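You operate a simulated robot arm through the tools that you are given. There is no shell and no other tool. Be economical: measure what you need, move in short steps, check, and stop when the job is done.

You are at the controls of a simulated two-armed robot. One attempt, no reset.

JOB
Dry insert 965 under the white cover and shut it in the purple box.
Fine: one press of the dryer button, cover shut until the green lamp lights; leave the cover open after. Set down upright: what you pick out.
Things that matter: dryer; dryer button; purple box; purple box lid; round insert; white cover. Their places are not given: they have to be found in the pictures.

Only the result counts: the job must be done as asked and must still hold three seconds after the hand-in. Knocking over, shifting, dropping, spilling or breaking anything else fails it. Lids that push on must go on centred and level and be pressed home; caps that screw on are set level and turned clockwise until they are tight.

ROBOT AND FRAMES
Two 7-joint arms with fingered hands on one trunk that stands fixed in place. Base frame: the origin is at the foot of the trunk, x ahead of it, y to its left, z up; the work surface is at about z = 780. Readings come in mm, degrees, newtons and seconds.
The left shoulder is at [185, 125, 1123], the right one opposite. With the tool pointing down near the work surface each hand reaches from about 100 to 940 mm from the base axis, measured 20 degrees to its own side. Payload 3.7 kg a hand.
Tool frame (each hand has its own): the origin (TCP) lies between the finger pads and is the grasp point; the fingertips stand 25 mm ahead of it; z points along the fingers, y is the line along which they close. The gripper opens to 88 mm. The gripper's body begins 29 mm behind the TCP. The gripper is a hand of 5 fingers: y runs from the thumb to the fingers, the wrist lies at [-13, -97, -162] in the tool frame, and closing takes about 1.5 s.
Orientation is told as [roll, pitch, yaw] about the base's x, y, z axes, in that order, counted from this pose: with the fingers straight down and the wrist toward the robot, the tool's x, y and z point along [0, 1, 0], [1, 0, 0] and [0, 0, -1] of the base frame.

CONTROLS
- The arms move only by the tool step_arm. It takes "left_steps", "right_steps" or both (then of equal length, played together; a hand with none holds still); each is a list of rows, each a list of 3 entries, a list of its own where there are three numbers: the gripper command, from -1 (shut) to 1 (fully open), values between in proportion, then the shift along the base's x, y, z in m, then the turn, a rotation vector about the base's x, y, z in degrees. In form: [[jaw, [x, y, z], [rx, ry, rz]], ...]. A call has 1 to 12 rows; each row shifts and turns the commanded pose from where the row before left it. Rows are played at 5 a second. More than 50 mm and 8.6 degrees between two rows, or a gripper value outside its range, and nothing of the call is played. A pose out of reach is approached as far as the arm can. The call stops where the force on the tool passes 90 N (or 10 N more than at its start, if that is more) or the arm is blocked; 0.2 s more then pass. The fingers move at their own pace (about 45 mm/s each) and stop on an object; they squeeze with about 28 N. The grip force told is the motor's: it shows also when the fingers shut on nothing. Time passes only in rows, and 0.2 s behind the last, so rows that do not move let the fingers close. The reply holds the time, the measured pose of the TCP, the force on the tool along the base axes, the opening and the grip force, in the units named above and with some noise, with the torque about the TCP (base axes, N m) and any sound that the robot's microphone picked up, and new pictures: "show" is both (left out), scene, wrist or none (wrist: the cameras of the hands that moved).
- Cameras (640 x 400 px; columns grow to the right, rows downward): "scene" is now at [284.6, 44.7, 1260.1]; the picture's right is [0.50, -0.86, 0.00], its down [-0.49, -0.29, -0.82] and it looks along [0.71, 0.41, -0.57] (base axes); focal length 214 px, centre (320, 200). "left" rides on the left gripper at [-59, -79, -105] in its tool frame; the picture's right is [-0.73, -0.32, 0.61], its down [0.62, -0.68, 0.38] and it looks along [0.29, 0.66, 0.70] (tool axes); focal length 234 px, centre (320, 200). "right" rides on the right gripper at [59, -79, -105] in its tool frame; the picture's right is [-0.73, 0.32, -0.61], its down [-0.62, -0.68, 0.38] and it looks along [-0.29, 0.66, 0.70] (tool axes); focal length 234 px, centre (320, 200).
- lift_body(by): slides the trunk up (or, below 0, down) by that many mm; the arms and the scene camera ride with it, the base frame stays. It gives what a move gives, with no picture.
- set_grasp(shape, hand): the hand has 5 fingers and takes this shape, open, in about a second: jaw (thumb against the fingers, like two jaws); tri (thumb and two fingers); tip (a fingertip pinch); poke (one finger out to press); point (the index stretched); flat (the hand flat); cup (the hand cupped); fist (a fist). The gripper value then closes the fingers along that shape, each until it touches; the sizes above hold for jaw. It gives what a move gives, with no picture.
- pan_tilt(pan, tilt): turns the head with the scene camera to pan (to the left, within 80 degrees either way) and tilt (down, from -29 to 69), counted from straight ahead of the robot. It gives what a move gives, and a new picture of the scene camera.
- point_at(camera, pixels): there is no depth. For up to 12 entries [column, row, z] of the newest picture of that camera ("zoom" is the newest enlarged one), the place [x, y] in the base frame at which the ray of that pixel passes the height z, good to about 3 mm. It takes no simulated time.
- inspect(camera, box): a new picture of the part [left, top, right, bottom] of that camera's present view, enlarged. It takes no simulated time.
- sign_off(): hands the job in; it is judged then, once.

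Work in short steps. Measure before you move; look again where a grasp or a placing could have gone wrong, and mend it. You have 80 turns and 200 pictures in all, those below and enlarged ones among them. Open the grippers and draw the arms clear of the work before you hand the job in, unless the task says otherwise; then end with one line.

The tools are called after "Request:" by a JSON object that holds its "method" and its "body". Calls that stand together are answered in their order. step_arm: Moves the arms, as the interface text tells. Its arguments: {"type":"object","properties":{"left_steps":{"type":"array"},"right_steps":{"type":"array"},"show":{"type":"string","enum":["both","scene","wrist","none"]}},"required":[]} The other tools are called the same way: lift_body (by) slides the trunk up or down; set_grasp (shape, hand) gives the hand a shape; pan_tilt (pan, tilt) turns the head that bears the scene camera; point_at (camera, pixels) gives the place at which the rays of pixels pass given heights; inspect (camera, box) takes an enlarged picture of a part of a camera's view; sign_off () hands the job in.

At the start:

```text
t: 0.0
left_tcp_pos: [427.1, 417.4, 1233.8]
left_tool_rot: [0.1, 0.0, 0.0]
left_contact_force: [0.7, 0.0, -0.2]
left_torque: [-0.01, 0.01, 0.01]
left_gripper_width: 87.8
left_gripper_force: 0.1
left_shape: jaw
right_tcp_pos: [605.6, -5.3, 1246.9]
right_tool_rot: [0.0, 0.0, 0.0]
right_contact_force: [-0.7, -0.4, 0.3]
right_torque: [-0.02, 0.01, 0.0]
right_gripper_width: 87.6
right_gripper_force: 0.0
right_shape: jaw
trunk travel left (down, up): [-147.0, 268.0]
head pan, tilt: [30.3, 34.8]
```

scene: 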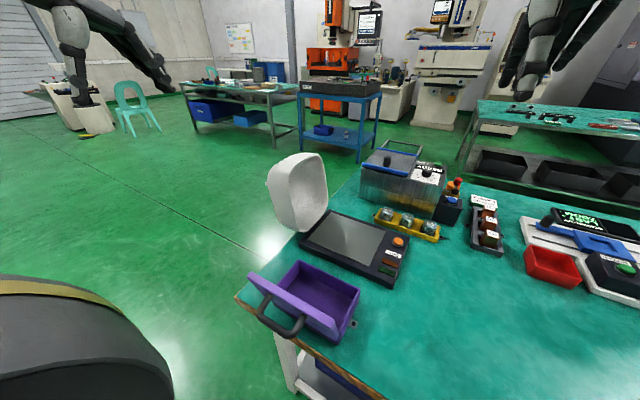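
right: 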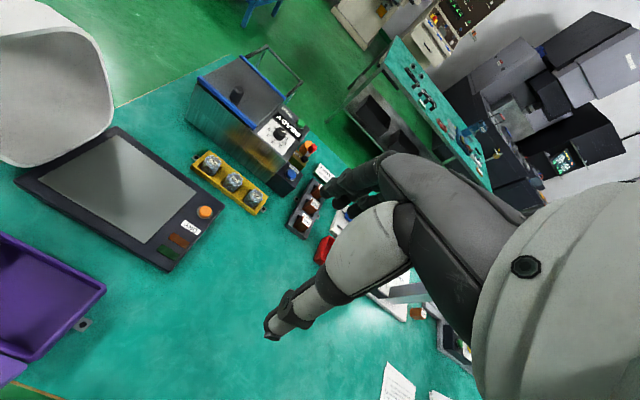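
left: 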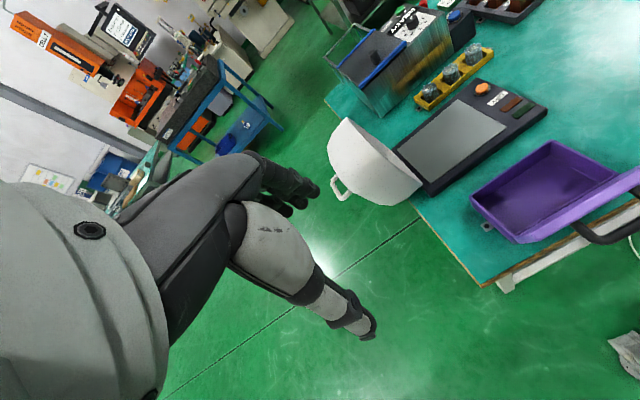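

The scene shows the dryer (white cover open near (298,190), plate (345,240), orange button (398,242)), the yellow tray with inserts (405,222) and the purple box (310,300). I enlarge these to read the details.

Request:
{"method": "inspect", "body": {"camera": "scene", "box": [350, 190, 460, 260]}}

Request:
{"method": "inspect", "body": {"camera": "scene", "box": [220, 140, 420, 360]}}

Request:
{"method": "inspect", "body": {"camera": "right", "box": [120, 130, 320, 270]}}

Request:
{"method": "inspect", "body": {"camera": "left", "box": [320, 100, 640, 300]}}

```text
5.71 times, centred on (405, 225) of scene
```

zoom: 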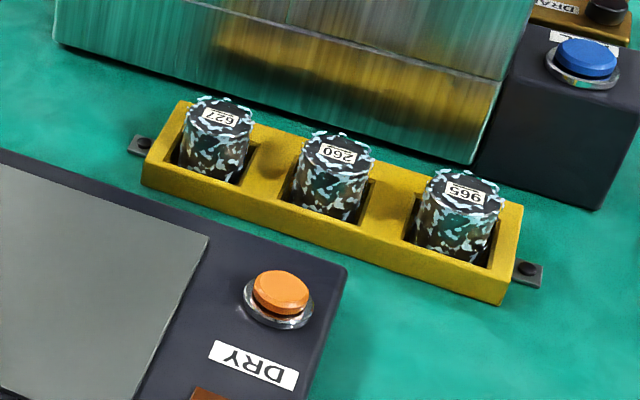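

```text
1.82 times, centred on (320, 250) of scene
```

zoom: 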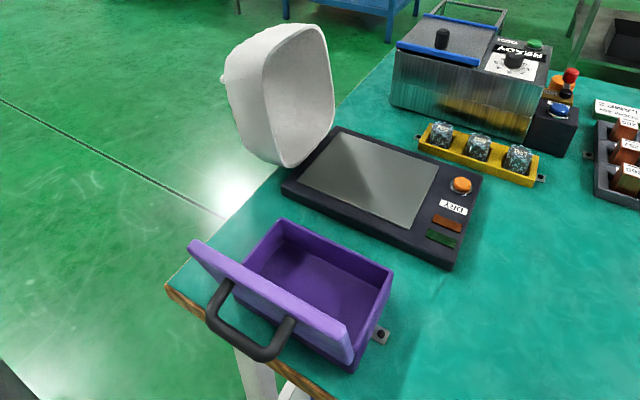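

```text
2.86 times, centred on (220, 200) of right
```

zoom: 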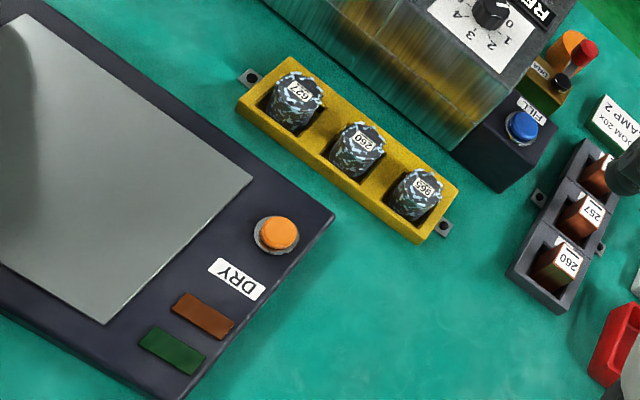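

```text
2.00 times, centred on (480, 200) of left
```

zoom: 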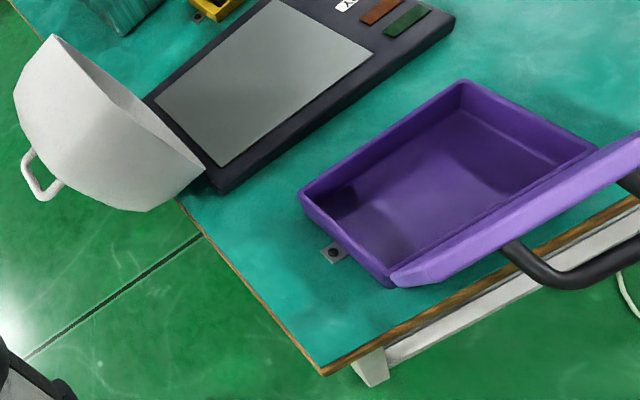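

I zoom further to be sure of the numbers' reading direction (965 vs 596).

Request:
{"method": "inspect", "body": {"camera": "scene", "box": [415, 215, 445, 235]}}

Request:
{"method": "inspect", "body": {"camera": "right", "box": [185, 145, 275, 215]}}

Request:
{"method": "inspect", "body": {"camera": "scene", "box": [420, 170, 640, 300]}}

Request:
{"method": "point_at", "body": {"camera": "scene", "pixels": [[429, 223, 830], [408, 217, 830], [388, 211, 830], [398, 242, 805], [345, 240, 800], [310, 300, 780], [361, 288, 830], [301, 262, 830]]}}

```text
16.00 times, centred on (430, 225) of scene
```

zoom: 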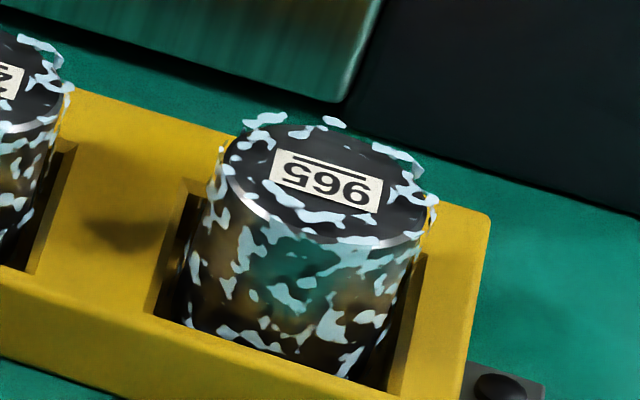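

```text
5.71 times, centred on (230, 180) of right
```

zoom: 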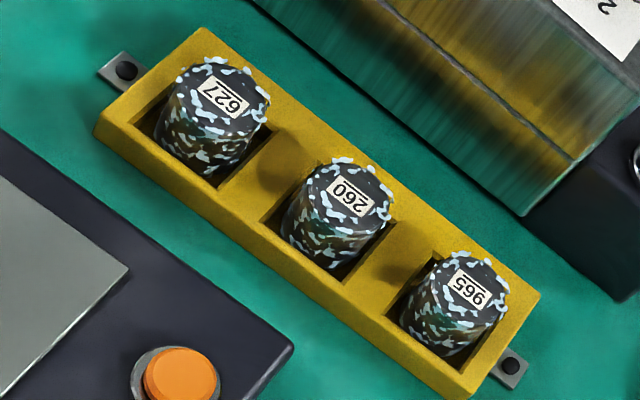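

```text
2.91 times, centred on (530, 235) of scene
```

zoom: 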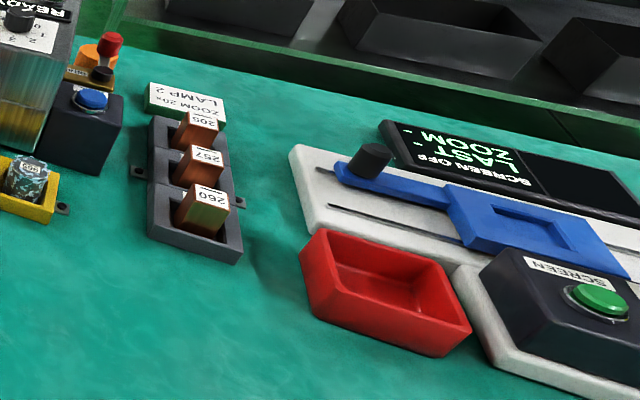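

```text
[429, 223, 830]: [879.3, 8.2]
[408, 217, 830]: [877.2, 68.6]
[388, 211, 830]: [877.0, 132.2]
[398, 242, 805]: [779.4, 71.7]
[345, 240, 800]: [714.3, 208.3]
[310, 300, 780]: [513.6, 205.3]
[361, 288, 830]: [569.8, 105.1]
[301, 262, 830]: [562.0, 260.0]
```

The label on the tray's right-hand insert reads 965 (upside down in the view, underlined). Now I triangulate the key points between scene and wrist cameras to get heights.

Request:
{"method": "point_at", "body": {"camera": "scene", "pixels": [[430.5, 223.9, 820], [430.5, 223.9, 850], [398, 241.1, 800], [398, 241.1, 830], [333.8, 214.2, 800], [386, 230.7, 800], [366.7, 265.3, 800], [309, 242.8, 800], [299.1, 260.9, 830], [360.2, 287.3, 830], [299.1, 260.9, 860], [360.2, 287.3, 860]]}}

Request:
{"method": "point_at", "body": {"camera": "right", "pixels": [[256, 193.7, 820], [256, 193.7, 850], [204.6, 210.7, 800], [204.6, 210.7, 830], [105, 289, 830], [105, 289, 860]]}}

Request:
{"method": "point_at", "body": {"camera": "left", "pixels": [[551.5, 140, 830], [551.5, 140, 860], [470, 195, 830], [470, 195, 860], [516, 242.5, 830], [516, 242.5, 860], [618.5, 177.5, 830], [618.5, 177.5, 860], [482, 88.5, 780]]}}

Request:
{"method": "pan_tilt", "body": {"pan": 30, "tilt": 55}}

```text
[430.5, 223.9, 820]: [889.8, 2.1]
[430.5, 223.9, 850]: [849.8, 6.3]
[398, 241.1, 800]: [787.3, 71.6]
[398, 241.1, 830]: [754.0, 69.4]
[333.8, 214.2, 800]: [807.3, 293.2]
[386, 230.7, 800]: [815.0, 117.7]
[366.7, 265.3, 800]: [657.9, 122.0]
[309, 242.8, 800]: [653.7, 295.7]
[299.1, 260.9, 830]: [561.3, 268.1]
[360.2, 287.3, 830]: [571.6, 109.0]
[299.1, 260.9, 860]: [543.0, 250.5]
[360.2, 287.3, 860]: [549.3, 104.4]
```

```text
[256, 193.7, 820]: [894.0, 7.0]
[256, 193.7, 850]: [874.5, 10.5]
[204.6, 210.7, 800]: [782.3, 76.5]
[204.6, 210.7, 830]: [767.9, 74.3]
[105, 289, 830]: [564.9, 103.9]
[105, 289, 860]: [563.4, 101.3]
```

```text
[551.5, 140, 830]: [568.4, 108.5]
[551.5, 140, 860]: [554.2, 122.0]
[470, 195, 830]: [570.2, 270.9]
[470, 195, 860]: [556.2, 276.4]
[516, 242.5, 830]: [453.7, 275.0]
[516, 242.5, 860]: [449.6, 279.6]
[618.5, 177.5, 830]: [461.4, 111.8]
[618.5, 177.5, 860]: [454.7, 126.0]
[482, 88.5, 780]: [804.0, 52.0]
```

```text
t: 0.8
left_tcp_pos: [429.3, 416.5, 1232.6]
left_tool_rot: [0.0, -0.1, -0.1]
left_contact_force: [-0.9, -0.2, -0.4]
left_torque: [-0.04, 0.01, -0.02]
left_gripper_width: 87.9
left_gripper_force: 0.0
left_shape: jaw
right_tcp_pos: [605.8, -4.8, 1247.5]
right_tool_rot: [0.0, 0.0, -0.2]
right_contact_force: [-0.3, 0.9, 0.4]
right_torque: [-0.01, 0.02, -0.01]
right_gripper_width: 87.6
right_gripper_force: 0.1
right_shape: jaw
trunk travel left (down, up): [-147.0, 268.0]
head pan, tilt: [30.0, 55.0]
```

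scene: 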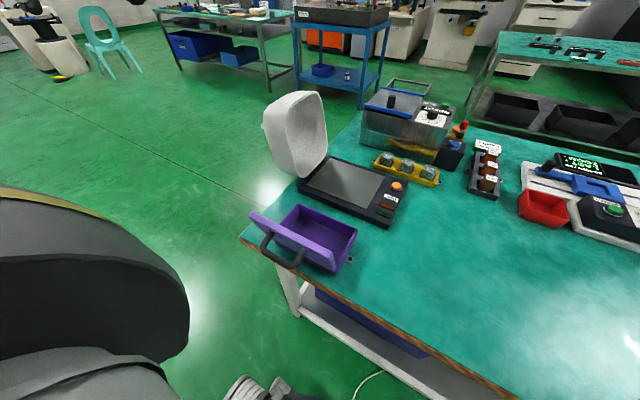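

Triangulation: insert 965 top ≈ (896,5,816), button top ≈ (779,74,807), box rim z≈830 spanning x 455–570, y 109–272. I check the clearance behind the tray and the lid/cover geometry.

Request:
{"method": "inspect", "body": {"camera": "scene", "box": [360, 130, 480, 205]}}

Request:
{"method": "inspect", "body": {"camera": "scene", "box": [230, 80, 420, 280]}}

```text
5.33 times, centred on (420, 168) of scene
```

zoom: 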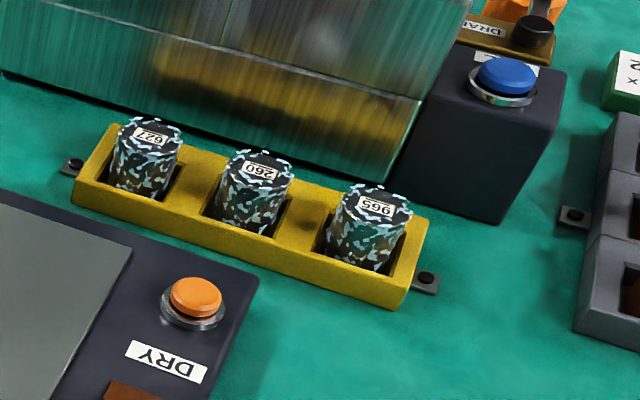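

```text
2.00 times, centred on (325, 180) of scene
```

zoom: 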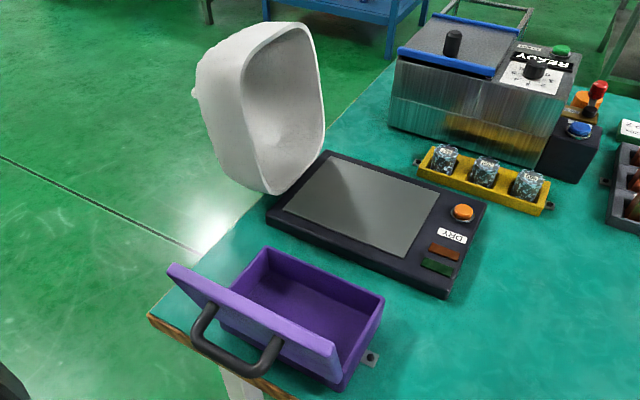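

Request:
{"method": "point_at", "body": {"camera": "scene", "pixels": [[435, 164.3, 780], [433.1, 188.2, 780], [433.1, 186, 800], [440.2, 172.1, 800], [430.3, 168, 816], [420.5, 176, 800], [425, 181, 800], [397, 186, 807]]}}

Request:
{"method": "step_arm", "body": {"right_steps": [[1, [0.045, 0, -0.02], [0, 0, 0]], [1, [0.045, 0, -0.02], [0, 0, 0]], [1, [0.045, 0, -0.045], [0, 0, 0]], [1, [0.03, 0, -0.045], [0, 0, 0]], [1, [0, 0, -0.045], [0, 0, 0]], [1, [0, 0, -0.045], [0, 0, 0]], [1, [0, 0, -0.045], [0, 0, 0]]]}}

```text
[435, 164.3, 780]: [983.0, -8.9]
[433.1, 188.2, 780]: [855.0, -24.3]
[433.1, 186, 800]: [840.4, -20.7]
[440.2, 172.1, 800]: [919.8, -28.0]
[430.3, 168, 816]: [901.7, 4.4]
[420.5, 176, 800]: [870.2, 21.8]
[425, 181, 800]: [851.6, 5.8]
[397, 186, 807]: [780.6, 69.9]
```

```text
refused: row 3 steps farther than a row can; nothing moved
```

Tank front is at x≈983, so there is room behind the insert. I bring the right hand above insert 965 with smaller rows.

Request:
{"method": "step_arm", "body": {"right_steps": [[1, [0.045, 0, -0.02], [0, 0, 0]], [1, [0.045, 0, -0.02], [0, 0, 0]], [1, [0.045, 0, -0.02], [0, 0, 0]], [1, [0.045, 0, -0.02], [0, 0, 0]], [1, [0.045, 0, -0.02], [0, 0, 0]], [1, [0.045, 0, -0.02], [0, 0, 0]], [1, [0.02, 0.01, -0.045], [0, 0, 0]], [1, [0, 0, -0.045], [0, 0, 0]], [1, [0, 0, -0.045], [0, 0, 0]], [1, [0, 0, -0.045], [0, 0, 0]]]}}

```text
refused: row 7 steps farther than a row can; nothing moved
```

Row 7 was just over 50 mm; I trim it.

Request:
{"method": "step_arm", "body": {"right_steps": [[1, [0.045, 0, -0.02], [0, 0, 0]], [1, [0.045, 0, -0.02], [0, 0, 0]], [1, [0.045, 0, -0.02], [0, 0, 0]], [1, [0.045, 0, -0.02], [0, 0, 0]], [1, [0.045, 0, -0.02], [0, 0, 0]], [1, [0.045, 0, -0.02], [0, 0, 0]], [1, [0.02, 0.01, -0.04], [0, 0, 0]], [1, [0, 0, -0.045], [0, 0, 0]], [1, [0, 0, -0.045], [0, 0, 0]], [1, [0, 0, -0.045], [0, 0, 0]]]}}

```text
t: 3.0
left_tcp_pos: [430.0, 417.6, 1231.3]
left_tool_rot: [-0.1, 0.0, -0.2]
left_contact_force: [0.2, 0.2, -0.6]
left_torque: [-0.04, 0.03, 0.01]
left_gripper_width: 87.7
left_gripper_force: 0.1
left_shape: jaw
right_tcp_pos: [886.1, -0.6, 946.6]
right_tool_rot: [0.0, 0.1, 0.1]
right_contact_force: [-0.6, 0.2, -0.2]
right_torque: [0.0, -0.01, 0.01]
right_gripper_width: 87.8
right_gripper_force: 0.1
right_shape: jaw
right hand out of reach, approached as far as the arm can: row 7
trunk travel left (down, up): [-147.0, 268.0]
head pan, tilt: [30.0, 55.0]
```

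scene: 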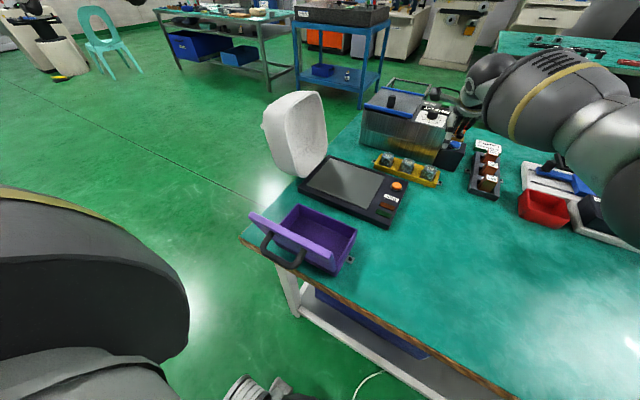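
right: 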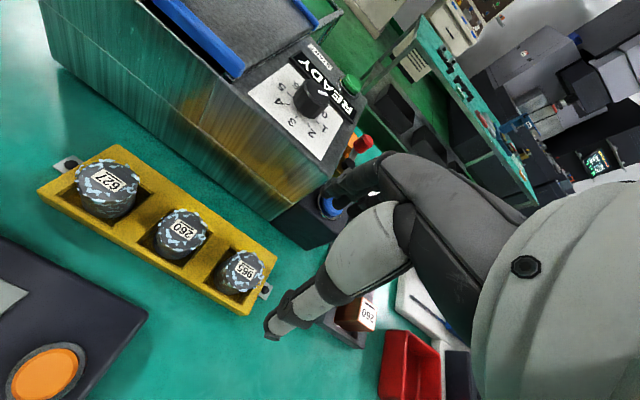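

The hand is over the area at (886,0,947). I refine insert 965's position from the right wrist camera (top near (243,270)).

Request:
{"method": "inspect", "body": {"camera": "right", "box": [200, 235, 296, 295]}}

Request:
{"method": "inspect", "body": {"camera": "scene", "box": [360, 60, 520, 200]}}

Request:
{"method": "point_at", "body": {"camera": "right", "pixels": [[243, 268, 816], [182, 230, 816], [107, 183, 816], [44, 372, 807], [196, 285, 800], [263, 258, 800], [242, 297, 800]]}}

```text
6.67 times, centred on (248, 265) of right
```

zoom: 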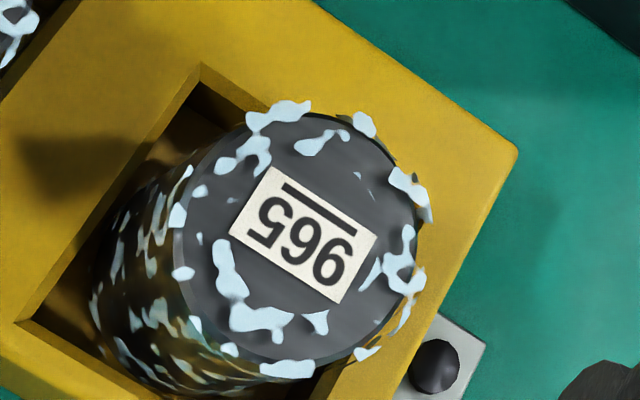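

```text
2.86 times, centred on (440, 130) of scene
```

zoom: 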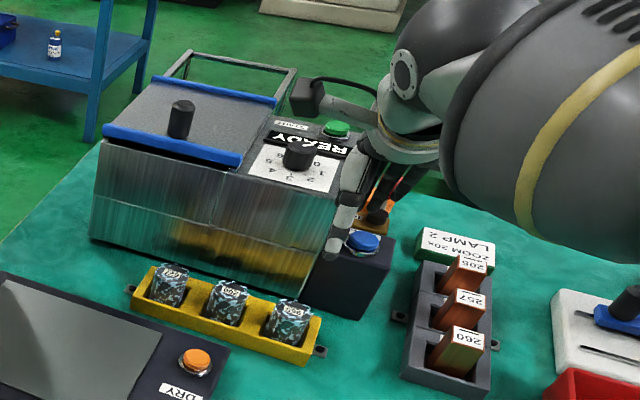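

```text
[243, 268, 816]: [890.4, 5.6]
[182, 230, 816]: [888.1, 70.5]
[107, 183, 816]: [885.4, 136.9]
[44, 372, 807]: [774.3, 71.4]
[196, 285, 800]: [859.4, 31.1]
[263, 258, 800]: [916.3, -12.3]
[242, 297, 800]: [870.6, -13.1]
```

Combining views, the insert top is ≈ (885,7,827), ~38 mm wide. I lower the hand to just above it, shifting y slightly.

Request:
{"method": "step_arm", "body": {"right_steps": [[1, [0, 0.007, -0.03], [0, 0, 0]], [1, [0, 0, -0.03], [0, 0, 0]], [1, [0, 0, -0.015], [0, 0, 0]], [1, [0, 0, 0], [0, 0, 0]]]}}

```text
t: 4.0
left_tcp_pos: [427.9, 417.1, 1234.7]
left_tool_rot: [0.0, -0.1, -0.2]
left_contact_force: [0.1, 0.7, 0.2]
left_torque: [-0.02, -0.03, -0.04]
left_gripper_width: 87.6
left_gripper_force: 0.0
left_shape: jaw
right_tcp_pos: [883.9, 8.4, 871.0]
right_tool_rot: [0.0, 0.0, 0.1]
right_contact_force: [0.1, 0.0, -0.9]
right_torque: [-0.02, 0.02, 0.03]
right_gripper_width: 87.8
right_gripper_force: 0.1
right_shape: jaw
trunk travel left (down, up): [-147.0, 268.0]
head pan, tilt: [30.0, 55.0]
```

scene: 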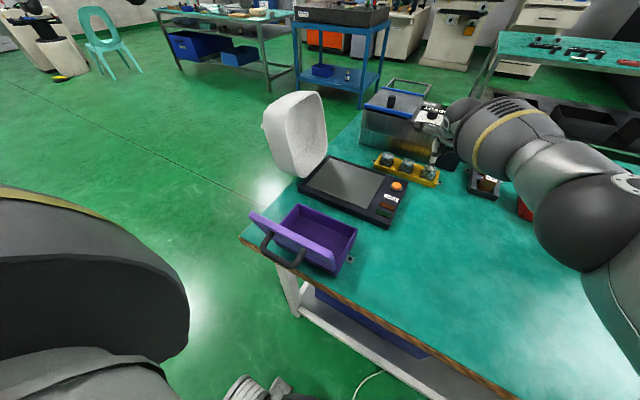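
right: 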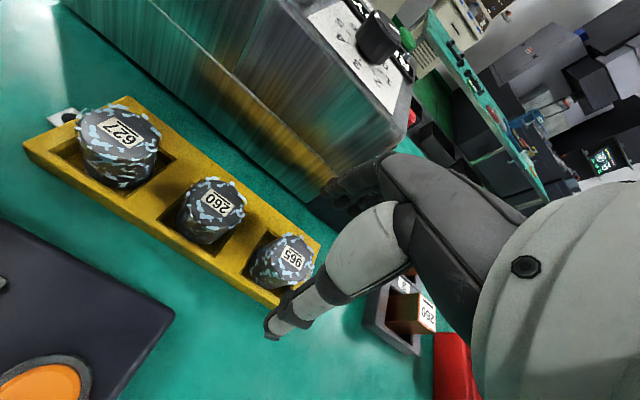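

Request:
{"method": "inspect", "body": {"camera": "right", "box": [200, 150, 440, 350]}}

Request:
{"method": "inspect", "body": {"camera": "scene", "box": [380, 90, 500, 200]}}

Request:
{"method": "point_at", "body": {"camera": "right", "pixels": [[286, 254, 820], [286, 254, 830], [216, 200, 820]]}}

```text
2.00 times, centred on (320, 250) of right
```

zoom: 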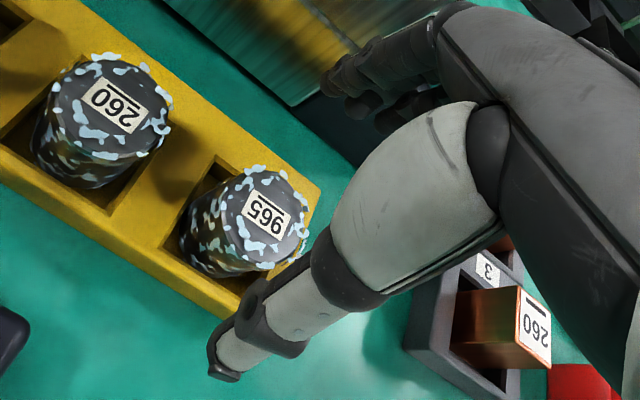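

```text
3.64 times, centred on (440, 145) of scene
```

zoom: 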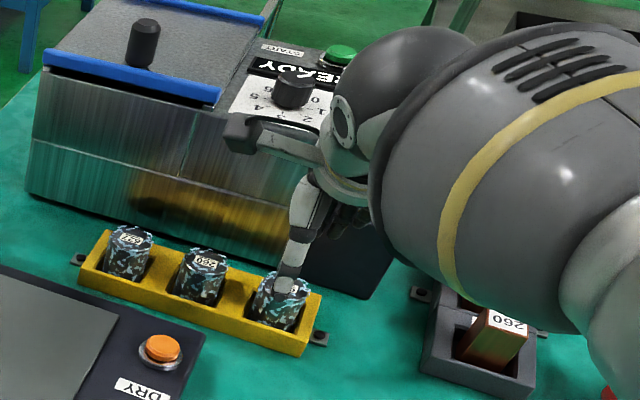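

```text
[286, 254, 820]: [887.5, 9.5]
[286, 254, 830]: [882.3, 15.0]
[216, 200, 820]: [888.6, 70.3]
```

Insert centre reads about (885,11); thumb and fingers straddle it. I descend to z≈832 and then close.

Request:
{"method": "step_arm", "body": {"right_steps": [[1, [0.001, 0.002, -0.02], [0, 0, 0]], [1, [0, 0, -0.018], [0, 0, 0]], [1, [0, 0, 0], [0, 0, 0]]]}}

Request:
{"method": "inspect", "body": {"camera": "right", "box": [200, 150, 440, 350]}}

```text
t: 4.8
left_tcp_pos: [427.7, 417.5, 1232.0]
left_tool_rot: [0.0, 0.0, 0.0]
left_contact_force: [0.2, -0.4, 0.5]
left_torque: [-0.04, 0.04, -0.01]
left_gripper_width: 87.9
left_gripper_force: 0.2
left_shape: jaw
right_tcp_pos: [879.3, 8.2, 829.9]
right_tool_rot: [0.1, 0.0, 0.1]
right_contact_force: [-0.8, -0.3, -0.2]
right_torque: [-0.02, -0.03, 0.01]
right_gripper_width: 87.5
right_gripper_force: 0.1
right_shape: jaw
right hand out of reach, approached as far as the arm can: row 2
trunk travel left (down, up): [-147.0, 268.0]
head pan, tilt: [30.0, 55.0]
```

scene: 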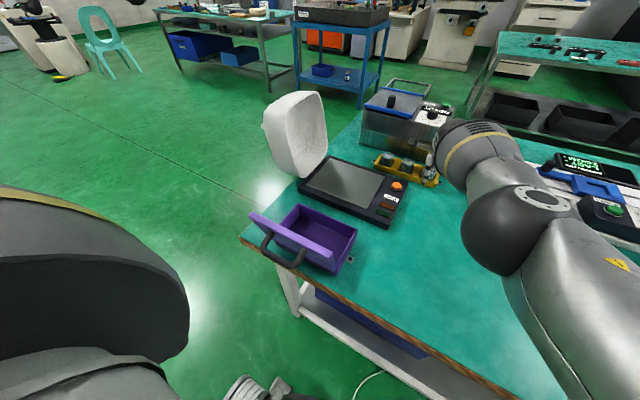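
right: 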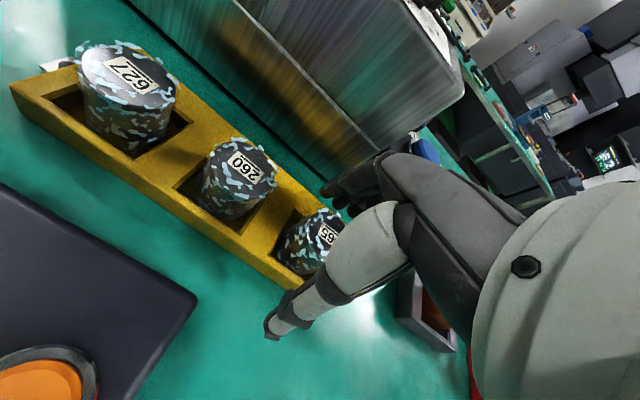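

```text
2.00 times, centred on (320, 250) of right
```

zoom: 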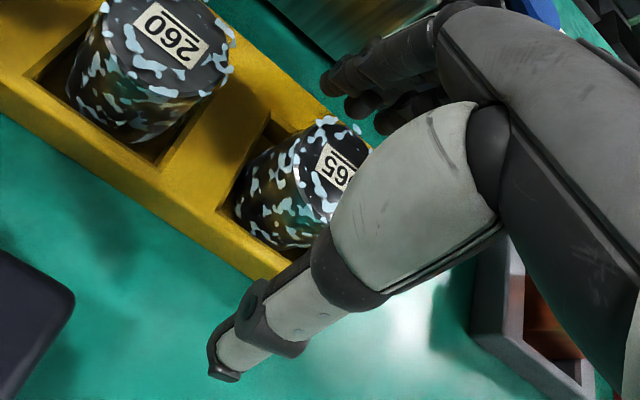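

The hand is at (879,8,830), straddling the insert. I close the fingers.

Request:
{"method": "step_arm", "body": {"right_steps": [[0.3, [0, 0, 0], [0, 0, 0]], [-0.3, [0, 0, 0], [0, 0, 0]], [-1, [0, 0, 0], [0, 0, 0]], [-1, [0, 0, 0], [0, 0, 0]], [-1, [0, 0, 0], [0, 0, 0]], [-1, [0, 0, 0], [0, 0, 0]], [-1, [0, 0, 0], [0, 0, 0]], [-1, [0, 0, 0], [0, 0, 0]]], "show": "wrist"}}

Request:
{"method": "inspect", "body": {"camera": "right", "box": [200, 150, 440, 350]}}

```text
t: 6.6
left_tcp_pos: [427.7, 417.8, 1233.4]
left_tool_rot: [0.0, 0.0, -0.1]
left_contact_force: [0.2, 0.0, -0.3]
left_torque: [0.03, 0.0, 0.05]
left_gripper_width: 87.7
left_gripper_force: 0.0
left_shape: jaw
right_tcp_pos: [881.0, 6.5, 829.0]
right_tool_rot: [0.0, -0.1, -0.1]
right_contact_force: [-0.5, -0.3, 0.7]
right_torque: [0.05, 0.0, 0.02]
right_gripper_width: 29.3
right_gripper_force: 27.9
right_shape: jaw
trunk travel left (down, up): [-147.0, 268.0]
head pan, tilt: [30.0, 55.0]
```

right: 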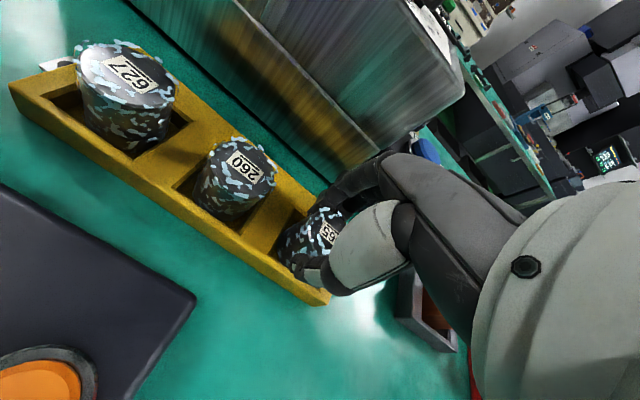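

```text
2.00 times, centred on (320, 250) of right
```

zoom: 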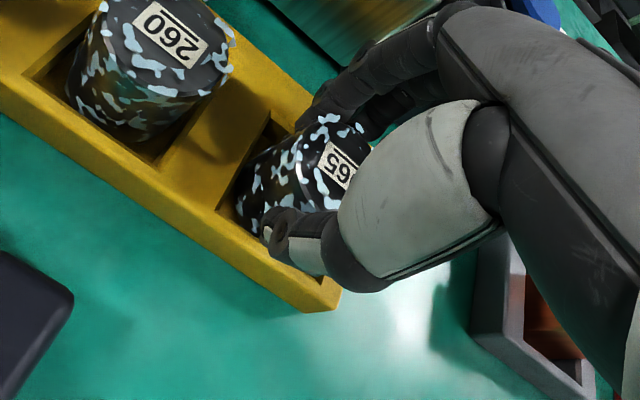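

Gripped with width 29.3 mm, 28 N. I lift straight up.

Request:
{"method": "step_arm", "body": {"right_steps": [[-1, [0, 0, 0.015], [0, 0, 0]], [-1, [0, 0, 0.02], [0, 0, 0]], [-1, [0, 0, 0.03], [0, 0, 0]], [-1, [0, 0, 0.03], [0, 0, 0]], [-1, [0, 0, 0], [0, 0, 0]]]}}

Request:
{"method": "inspect", "body": {"camera": "scene", "box": [370, 80, 490, 200]}}

```text
t: 7.8
left_tcp_pos: [429.0, 417.2, 1231.7]
left_tool_rot: [0.0, 0.2, -0.1]
left_contact_force: [0.4, 0.1, 1.4]
left_torque: [0.02, 0.0, -0.01]
left_gripper_width: 87.9
left_gripper_force: 0.1
left_shape: jaw
right_tcp_pos: [892.2, 10.6, 924.5]
right_tool_rot: [0.0, 0.2, 0.0]
right_contact_force: [0.4, -0.6, -3.7]
right_torque: [-0.01, 0.02, -0.01]
right_gripper_width: 29.4
right_gripper_force: 28.6
right_shape: jaw
right hand out of reach, approached as far as the arm can: row 2, 3
trunk travel left (down, up): [-147.0, 268.0]
head pan, tilt: [30.0, 55.0]
```

scene: 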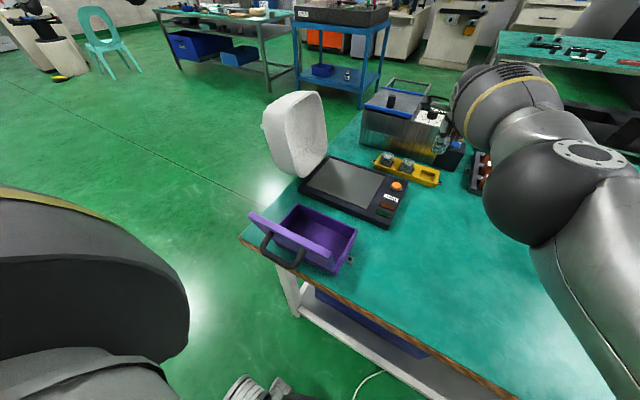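
right: 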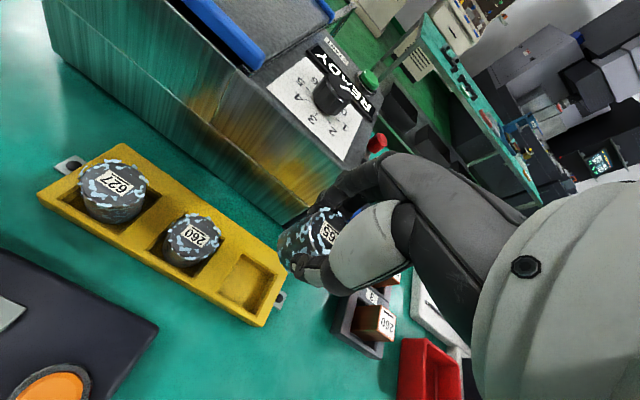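

```text
3.33 times, centred on (430, 140) of scene
```

zoom: 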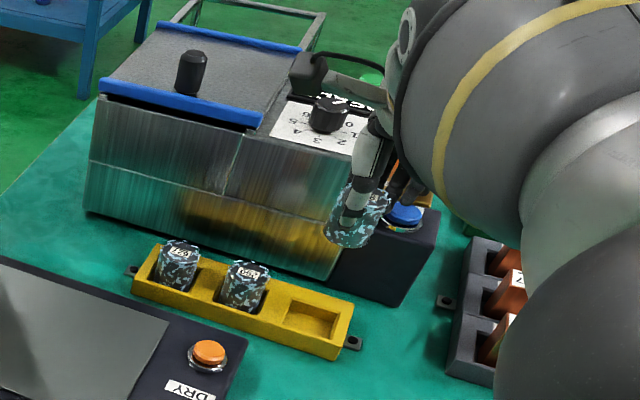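

Insert is held upright and clear of the tray. I carry it back and left to above the dryer plate (target ≈ (732,195)).

Request:
{"method": "step_arm", "body": {"right_steps": [[-1, [-0.04, 0.0, 0.0], [0, 0, 0]], [-1, [-0.04, 0.0, 0.0], [0, 0, 0]], [-1, [-0.03, 0.03, 0.0], [0, 0, 0]], [-1, [-0.03, 0.03, 0.0], [0, 0, 0]], [-1, [-0.02, 0.04, 0], [0, 0, 0]], [-1, [0, 0.04, 0], [0, 0, 0]], [-1, [0, 0.045, 0], [0, 0, 0]], [-1, [0, 0, 0], [0, 0, 0]]]}}

```text
t: 9.6
left_tcp_pos: [428.2, 417.3, 1232.7]
left_tool_rot: [0.0, 0.1, 0.0]
left_contact_force: [0.8, 0.5, 0.1]
left_torque: [-0.02, 0.02, 0.01]
left_gripper_width: 87.7
left_gripper_force: 0.1
left_shape: jaw
right_tcp_pos: [821.2, 164.3, 933.2]
right_tool_rot: [0.1, 0.1, -0.1]
right_contact_force: [0.3, 0.2, -3.0]
right_torque: [0.03, 0.02, -0.02]
right_gripper_width: 29.3
right_gripper_force: 27.4
right_shape: jaw
right hand out of reach, approached as far as the arm can: row 1, 2, 3, 7
trunk travel left (down, up): [-147.0, 268.0]
head pan, tilt: [30.0, 55.0]
```

scene: 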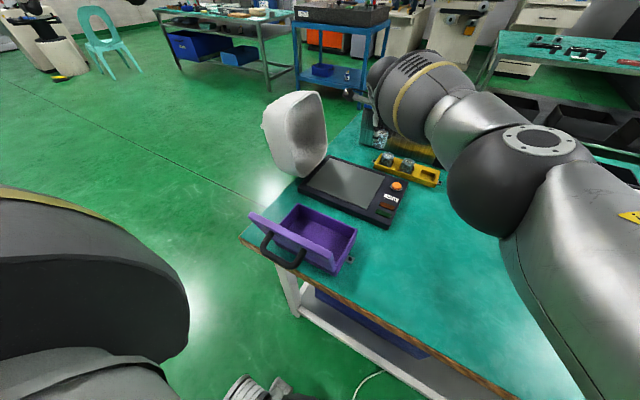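
right: 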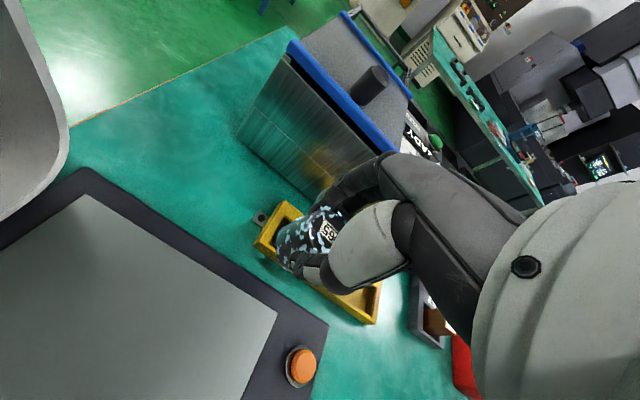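

The hand lagged in reach and is at (821,164,933). I continue to x≈732, y≈192.

Request:
{"method": "step_arm", "body": {"right_steps": [[-1, [-0.03, 0.0, 0.0], [0, 0, 0]], [-1, [-0.03, 0.01, 0.0], [0, 0, 0]], [-1, [-0.03, 0.01, 0.0], [0, 0, 0]], [-1, [0, 0.005, 0], [0, 0, 0]], [-1, [0, 0, 0], [0, 0, 0]]]}}

```text
t: 10.8
left_tcp_pos: [427.9, 417.1, 1232.9]
left_tool_rot: [0.0, 0.1, -0.1]
left_contact_force: [0.6, 0.3, 0.3]
left_torque: [0.0, 0.01, 0.02]
left_gripper_width: 87.7
left_gripper_force: 0.0
left_shape: jaw
right_tcp_pos: [731.0, 188.5, 933.3]
right_tool_rot: [0.0, 0.1, 0.1]
right_contact_force: [-0.2, 0.6, -2.8]
right_torque: [0.01, 0.01, 0.02]
right_gripper_width: 29.3
right_gripper_force: 27.5
right_shape: jaw
trunk travel left (down, up): [-147.0, 268.0]
head pan, tilt: [30.0, 55.0]
```

scene: 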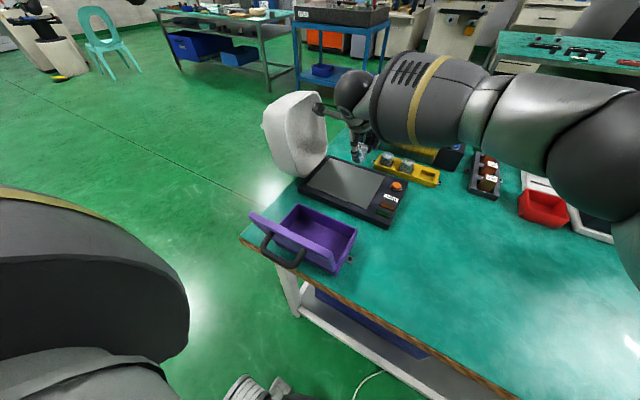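
right: 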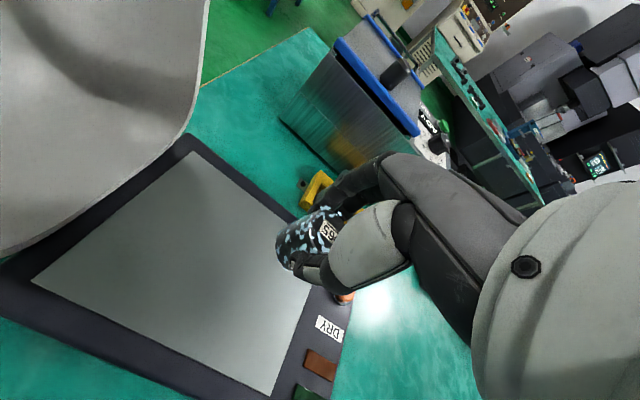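

Above the plate with nothing touching. I measure the plate from the wrist camera: corners (192,150), (33,277), (272,397).

Request:
{"method": "point_at", "body": {"camera": "right", "pixels": [[192, 150, 800], [33, 277, 800], [272, 397, 800], [140, 210, 800]]}}

Request:
{"method": "inspect", "body": {"camera": "scene", "box": [250, 80, 420, 230]}}

```text
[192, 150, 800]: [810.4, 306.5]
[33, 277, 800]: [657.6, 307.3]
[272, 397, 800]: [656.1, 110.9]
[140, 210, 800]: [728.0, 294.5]
```

```text
2.67 times, centred on (335, 155) of scene
```

zoom: 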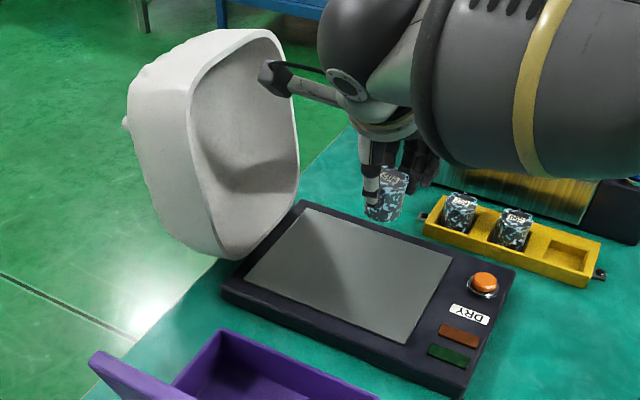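

Plate centre ≈ (733,208). I descend near (731,194), first to z≈856, then gently.

Request:
{"method": "step_arm", "body": {"right_steps": [[-1, [0.001, 0.005, -0.025], [0, 0, 0]], [-1, [0, 0, -0.025], [0, 0, 0]], [-1, [0, 0, -0.025], [0, 0, 0]], [-1, [0, 0, 0], [0, 0, 0]]]}}

Request:
{"method": "inspect", "body": {"camera": "scene", "box": [300, 120, 400, 220]}}

```text
t: 11.8
left_tcp_pos: [428.5, 417.6, 1233.0]
left_tool_rot: [0.0, -0.1, 0.0]
left_contact_force: [0.3, 0.6, 0.3]
left_torque: [-0.03, 0.01, 0.02]
left_gripper_width: 87.8
left_gripper_force: 0.1
left_shape: jaw
right_tcp_pos: [732.6, 193.9, 857.9]
right_tool_rot: [0.0, -0.1, -0.1]
right_contact_force: [-0.8, -0.2, -4.6]
right_torque: [-0.03, 0.0, 0.02]
right_gripper_width: 29.1
right_gripper_force: 28.4
right_shape: jaw
trunk travel left (down, up): [-147.0, 268.0]
head pan, tilt: [30.0, 55.0]
```

scene: 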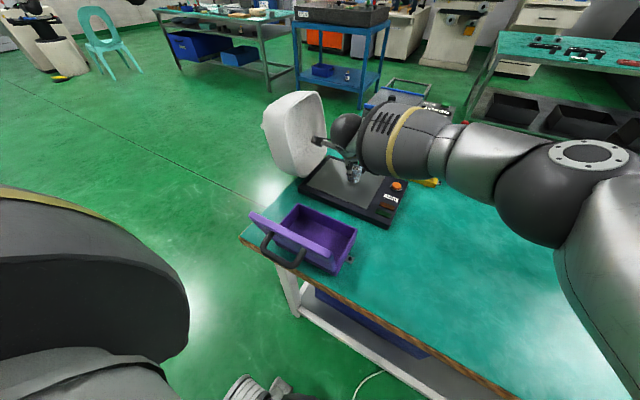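
right: 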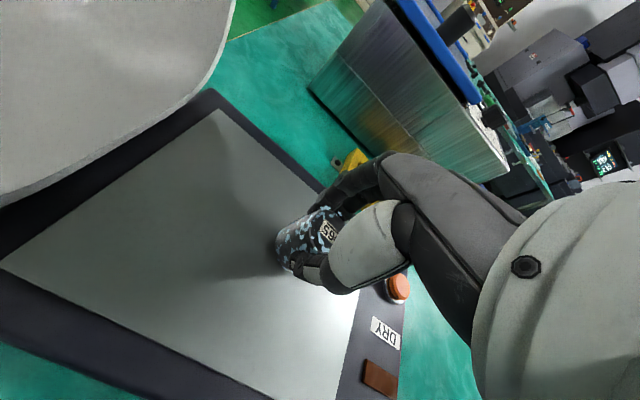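

```text
4.00 times, centred on (350, 170) of scene
```

zoom: 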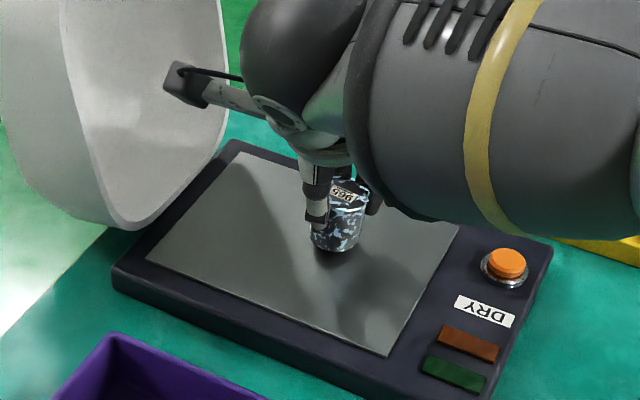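

Close to the plate (insert bottom a few mm to 1 cm above). I lower in small steps and read the force.

Request:
{"method": "step_arm", "body": {"right_steps": [[-1, [0, 0, -0.004], [0, 0, 0]], [-1, [0, 0, -0.003], [0, 0, 0]], [-1, [0, 0, -0.003], [0, 0, 0]], [-1, [0, 0, 0], [0, 0, 0]]], "show": "none"}}

Request:
{"method": "inspect", "body": {"camera": "scene", "box": [335, 150, 375, 190]}}

```text
t: 12.8
left_tcp_pos: [427.4, 417.1, 1233.1]
left_tool_rot: [0.0, -0.1, -0.1]
left_contact_force: [0.6, 0.1, -0.7]
left_torque: [0.01, 0.02, 0.0]
left_gripper_width: 87.7
left_gripper_force: 0.0
left_shape: jaw
right_tcp_pos: [731.6, 194.7, 848.8]
right_tool_rot: [0.1, -0.2, -0.1]
right_contact_force: [-0.8, 1.4, 10.6]
right_torque: [-0.01, -0.21, 0.03]
right_gripper_width: 29.3
right_gripper_force: 27.8
right_shape: jaw
trunk travel left (down, up): [-147.0, 268.0]
head pan, tilt: [30.0, 55.0]
```

```text
10.00 times, centred on (355, 170) of scene
```

zoom: 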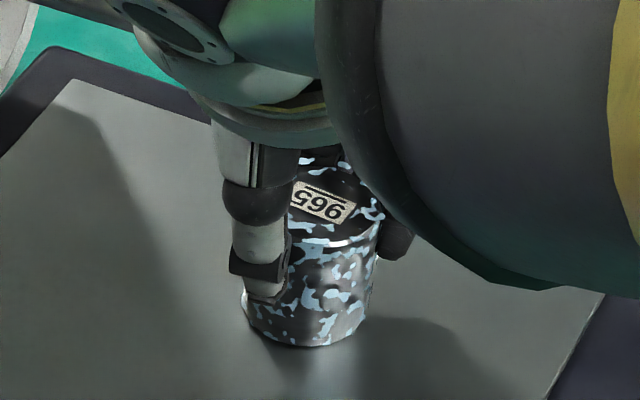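

Contact felt (+10.6 N); insert stands on the plate. I open and rise straight up.

Request:
{"method": "step_arm", "body": {"right_steps": [[-0.5, [0, 0, 0.001], [0, 0, 0]], [0, [0, 0, 0], [0, 0, 0]], [0.5, [0, 0, 0], [0, 0, 0]], [1, [0, 0, 0], [0, 0, 0]], [1, [0, 0, 0], [0, 0, 0]], [1, [0, 0, 0], [0, 0, 0]], [1, [0, 0, 0.015], [0, 0, 0]], [1, [0, 0, 0.025], [0, 0, 0]], [1, [0, 0, 0.04], [0, 0, 0]], [1, [0, 0, 0.04], [0, 0, 0]]]}}

Request:
{"method": "inspect", "body": {"camera": "scene", "box": [300, 120, 400, 220]}}

```text
t: 15.0
left_tcp_pos: [427.3, 417.5, 1232.2]
left_tool_rot: [0.0, -0.1, -0.1]
left_contact_force: [0.0, -0.2, -0.4]
left_torque: [-0.01, -0.01, -0.01]
left_gripper_width: 87.8
left_gripper_force: 0.0
left_shape: jaw
right_tcp_pos: [729.8, 195.0, 969.0]
right_tool_rot: [0.0, 0.0, 0.0]
right_contact_force: [-1.2, -0.8, 0.8]
right_torque: [-0.01, 0.03, 0.0]
right_gripper_width: 87.9
right_gripper_force: 0.0
right_shape: jaw
trunk travel left (down, up): [-147.0, 268.0]
head pan, tilt: [30.0, 55.0]
```

scene: 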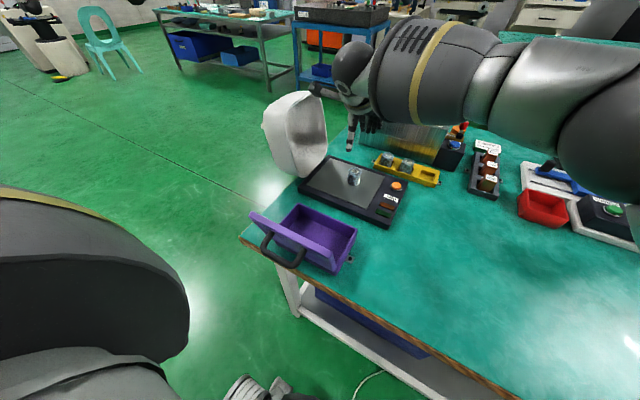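
right: 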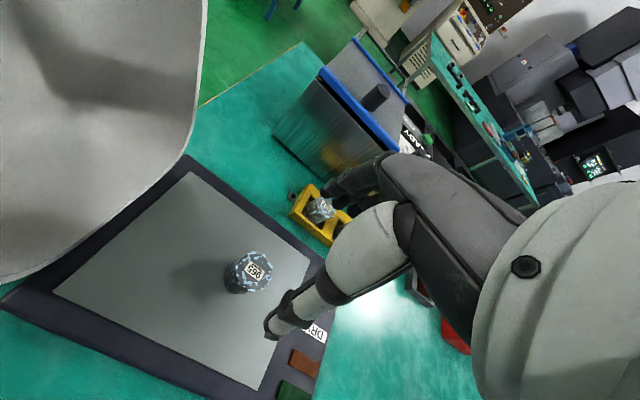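

```text
4.00 times, centred on (350, 170) of scene
```

zoom: 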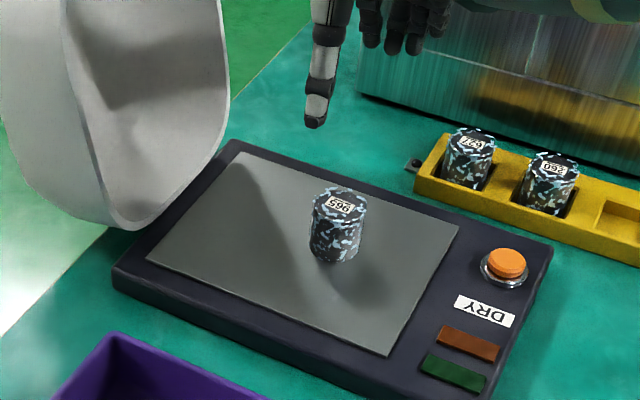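

Insert 965 stands upright on the plate. I clear the right hand to the side and look at the cover's outer handle with the left camera.

Request:
{"method": "step_arm", "body": {"right_steps": [[1, [0, -0.045, 0.01], [0, 0, 0]], [1, [0, -0.045, 0.01], [0, 0, 0]], [1, [0, -0.045, 0], [0, 0, 0]], [1, [0, -0.045, 0], [0, 0, 0]], [1, [-0.02, -0.045, 0], [0, 0, 0]], [1, [-0.02, -0.045, 0], [0, 0, 0]]], "show": "none"}}

Request:
{"method": "inspect", "body": {"camera": "left", "box": [300, 90, 460, 230]}}

Request:
{"method": "pan_tilt", "body": {"pan": 25, "tilt": 45}}

Request:
{"method": "inspect", "body": {"camera": "scene", "box": [240, 70, 400, 250]}}

```text
t: 16.4
left_tcp_pos: [429.6, 417.0, 1232.1]
left_tool_rot: [-0.1, -0.1, 0.0]
left_contact_force: [-0.1, -0.3, 0.7]
left_torque: [0.03, -0.01, 0.0]
left_gripper_width: 87.8
left_gripper_force: 0.0
left_shape: jaw
right_tcp_pos: [690.2, -76.9, 989.8]
right_tool_rot: [0.0, 0.0, 0.0]
right_contact_force: [-0.4, -0.4, 0.0]
right_torque: [0.0, -0.03, 0.01]
right_gripper_width: 88.0
right_gripper_force: 0.1
right_shape: jaw
trunk travel left (down, up): [-147.0, 268.0]
head pan, tilt: [30.0, 55.0]
```

```text
2.86 times, centred on (380, 160) of left
```

zoom: 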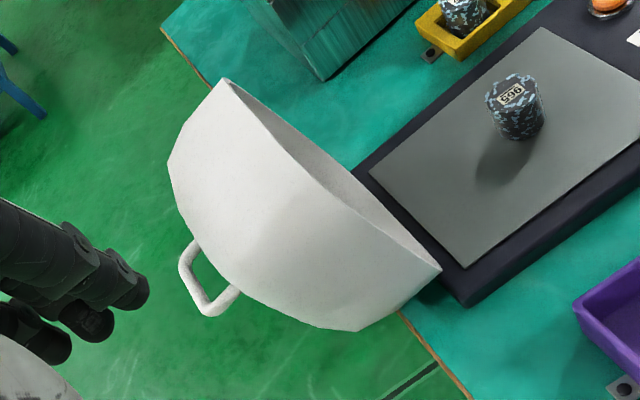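

```text
t: 17.1
left_tcp_pos: [428.2, 416.1, 1233.1]
left_tool_rot: [0.1, 0.0, -0.1]
left_contact_force: [-0.9, 0.1, -0.4]
left_torque: [-0.03, 0.0, -0.01]
left_gripper_width: 87.9
left_gripper_force: 0.1
left_shape: jaw
right_tcp_pos: [690.7, -75.6, 988.9]
right_tool_rot: [0.0, 0.1, -0.1]
right_contact_force: [0.4, 0.2, 0.6]
right_torque: [-0.01, 0.02, 0.03]
right_gripper_width: 87.5
right_gripper_force: 0.0
right_shape: jaw
trunk travel left (down, up): [-147.0, 268.0]
head pan, tilt: [25.0, 45.0]
```

scene: 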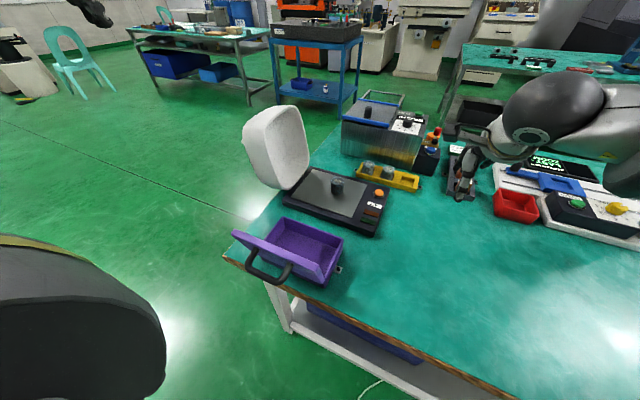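

```text
2.22 times, centred on (320, 160) of scene
```

zoom: 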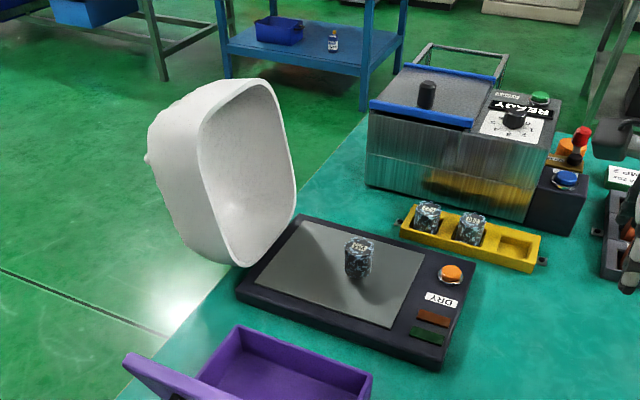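

The cover's handle shows at left-cam (334,191) and scene (243,141). I triangulate handle and rim.

Request:
{"method": "point_at", "body": {"camera": "left", "pixels": [[334.4, 191.4, 850], [334.4, 191.4, 950], [346.7, 118, 850], [346.7, 118, 1000], [421.8, 183.7, 850], [421.8, 183.7, 1000]]}}

Request:
{"method": "point_at", "body": {"camera": "scene", "pixels": [[242.7, 141, 850], [242.7, 141, 950], [297.6, 108.3, 950], [297.6, 108.3, 1050], [268.3, 119.5, 950], [268.3, 119.5, 1050], [281.8, 189.4, 800], [308, 166.9, 800], [281.8, 189.4, 850], [308, 166.9, 850]]}}

Request:
{"method": "inspect", "body": {"camera": "left", "box": [410, 95, 490, 145]}}

```text
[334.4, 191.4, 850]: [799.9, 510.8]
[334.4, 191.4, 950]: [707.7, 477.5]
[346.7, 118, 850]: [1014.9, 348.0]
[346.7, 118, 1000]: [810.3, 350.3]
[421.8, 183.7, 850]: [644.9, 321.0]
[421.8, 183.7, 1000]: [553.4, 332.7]
```

```text
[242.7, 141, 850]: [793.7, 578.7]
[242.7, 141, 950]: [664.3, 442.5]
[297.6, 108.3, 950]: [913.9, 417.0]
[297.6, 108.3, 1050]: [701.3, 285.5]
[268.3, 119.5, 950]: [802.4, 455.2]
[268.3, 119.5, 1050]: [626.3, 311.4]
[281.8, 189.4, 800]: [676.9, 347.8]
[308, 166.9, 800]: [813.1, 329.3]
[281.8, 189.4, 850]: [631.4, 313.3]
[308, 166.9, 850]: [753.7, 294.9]
```

```text
8.00 times, centred on (450, 120) of left
```

zoom: 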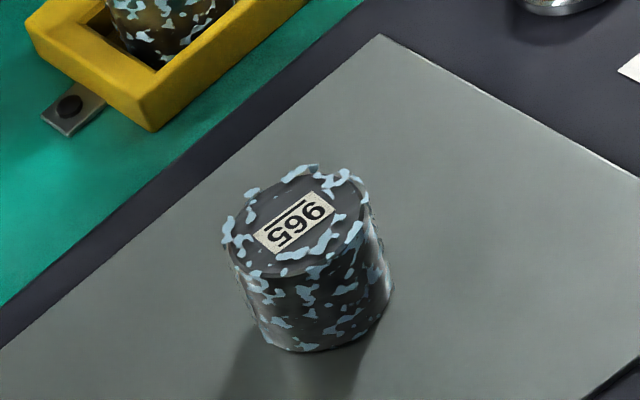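

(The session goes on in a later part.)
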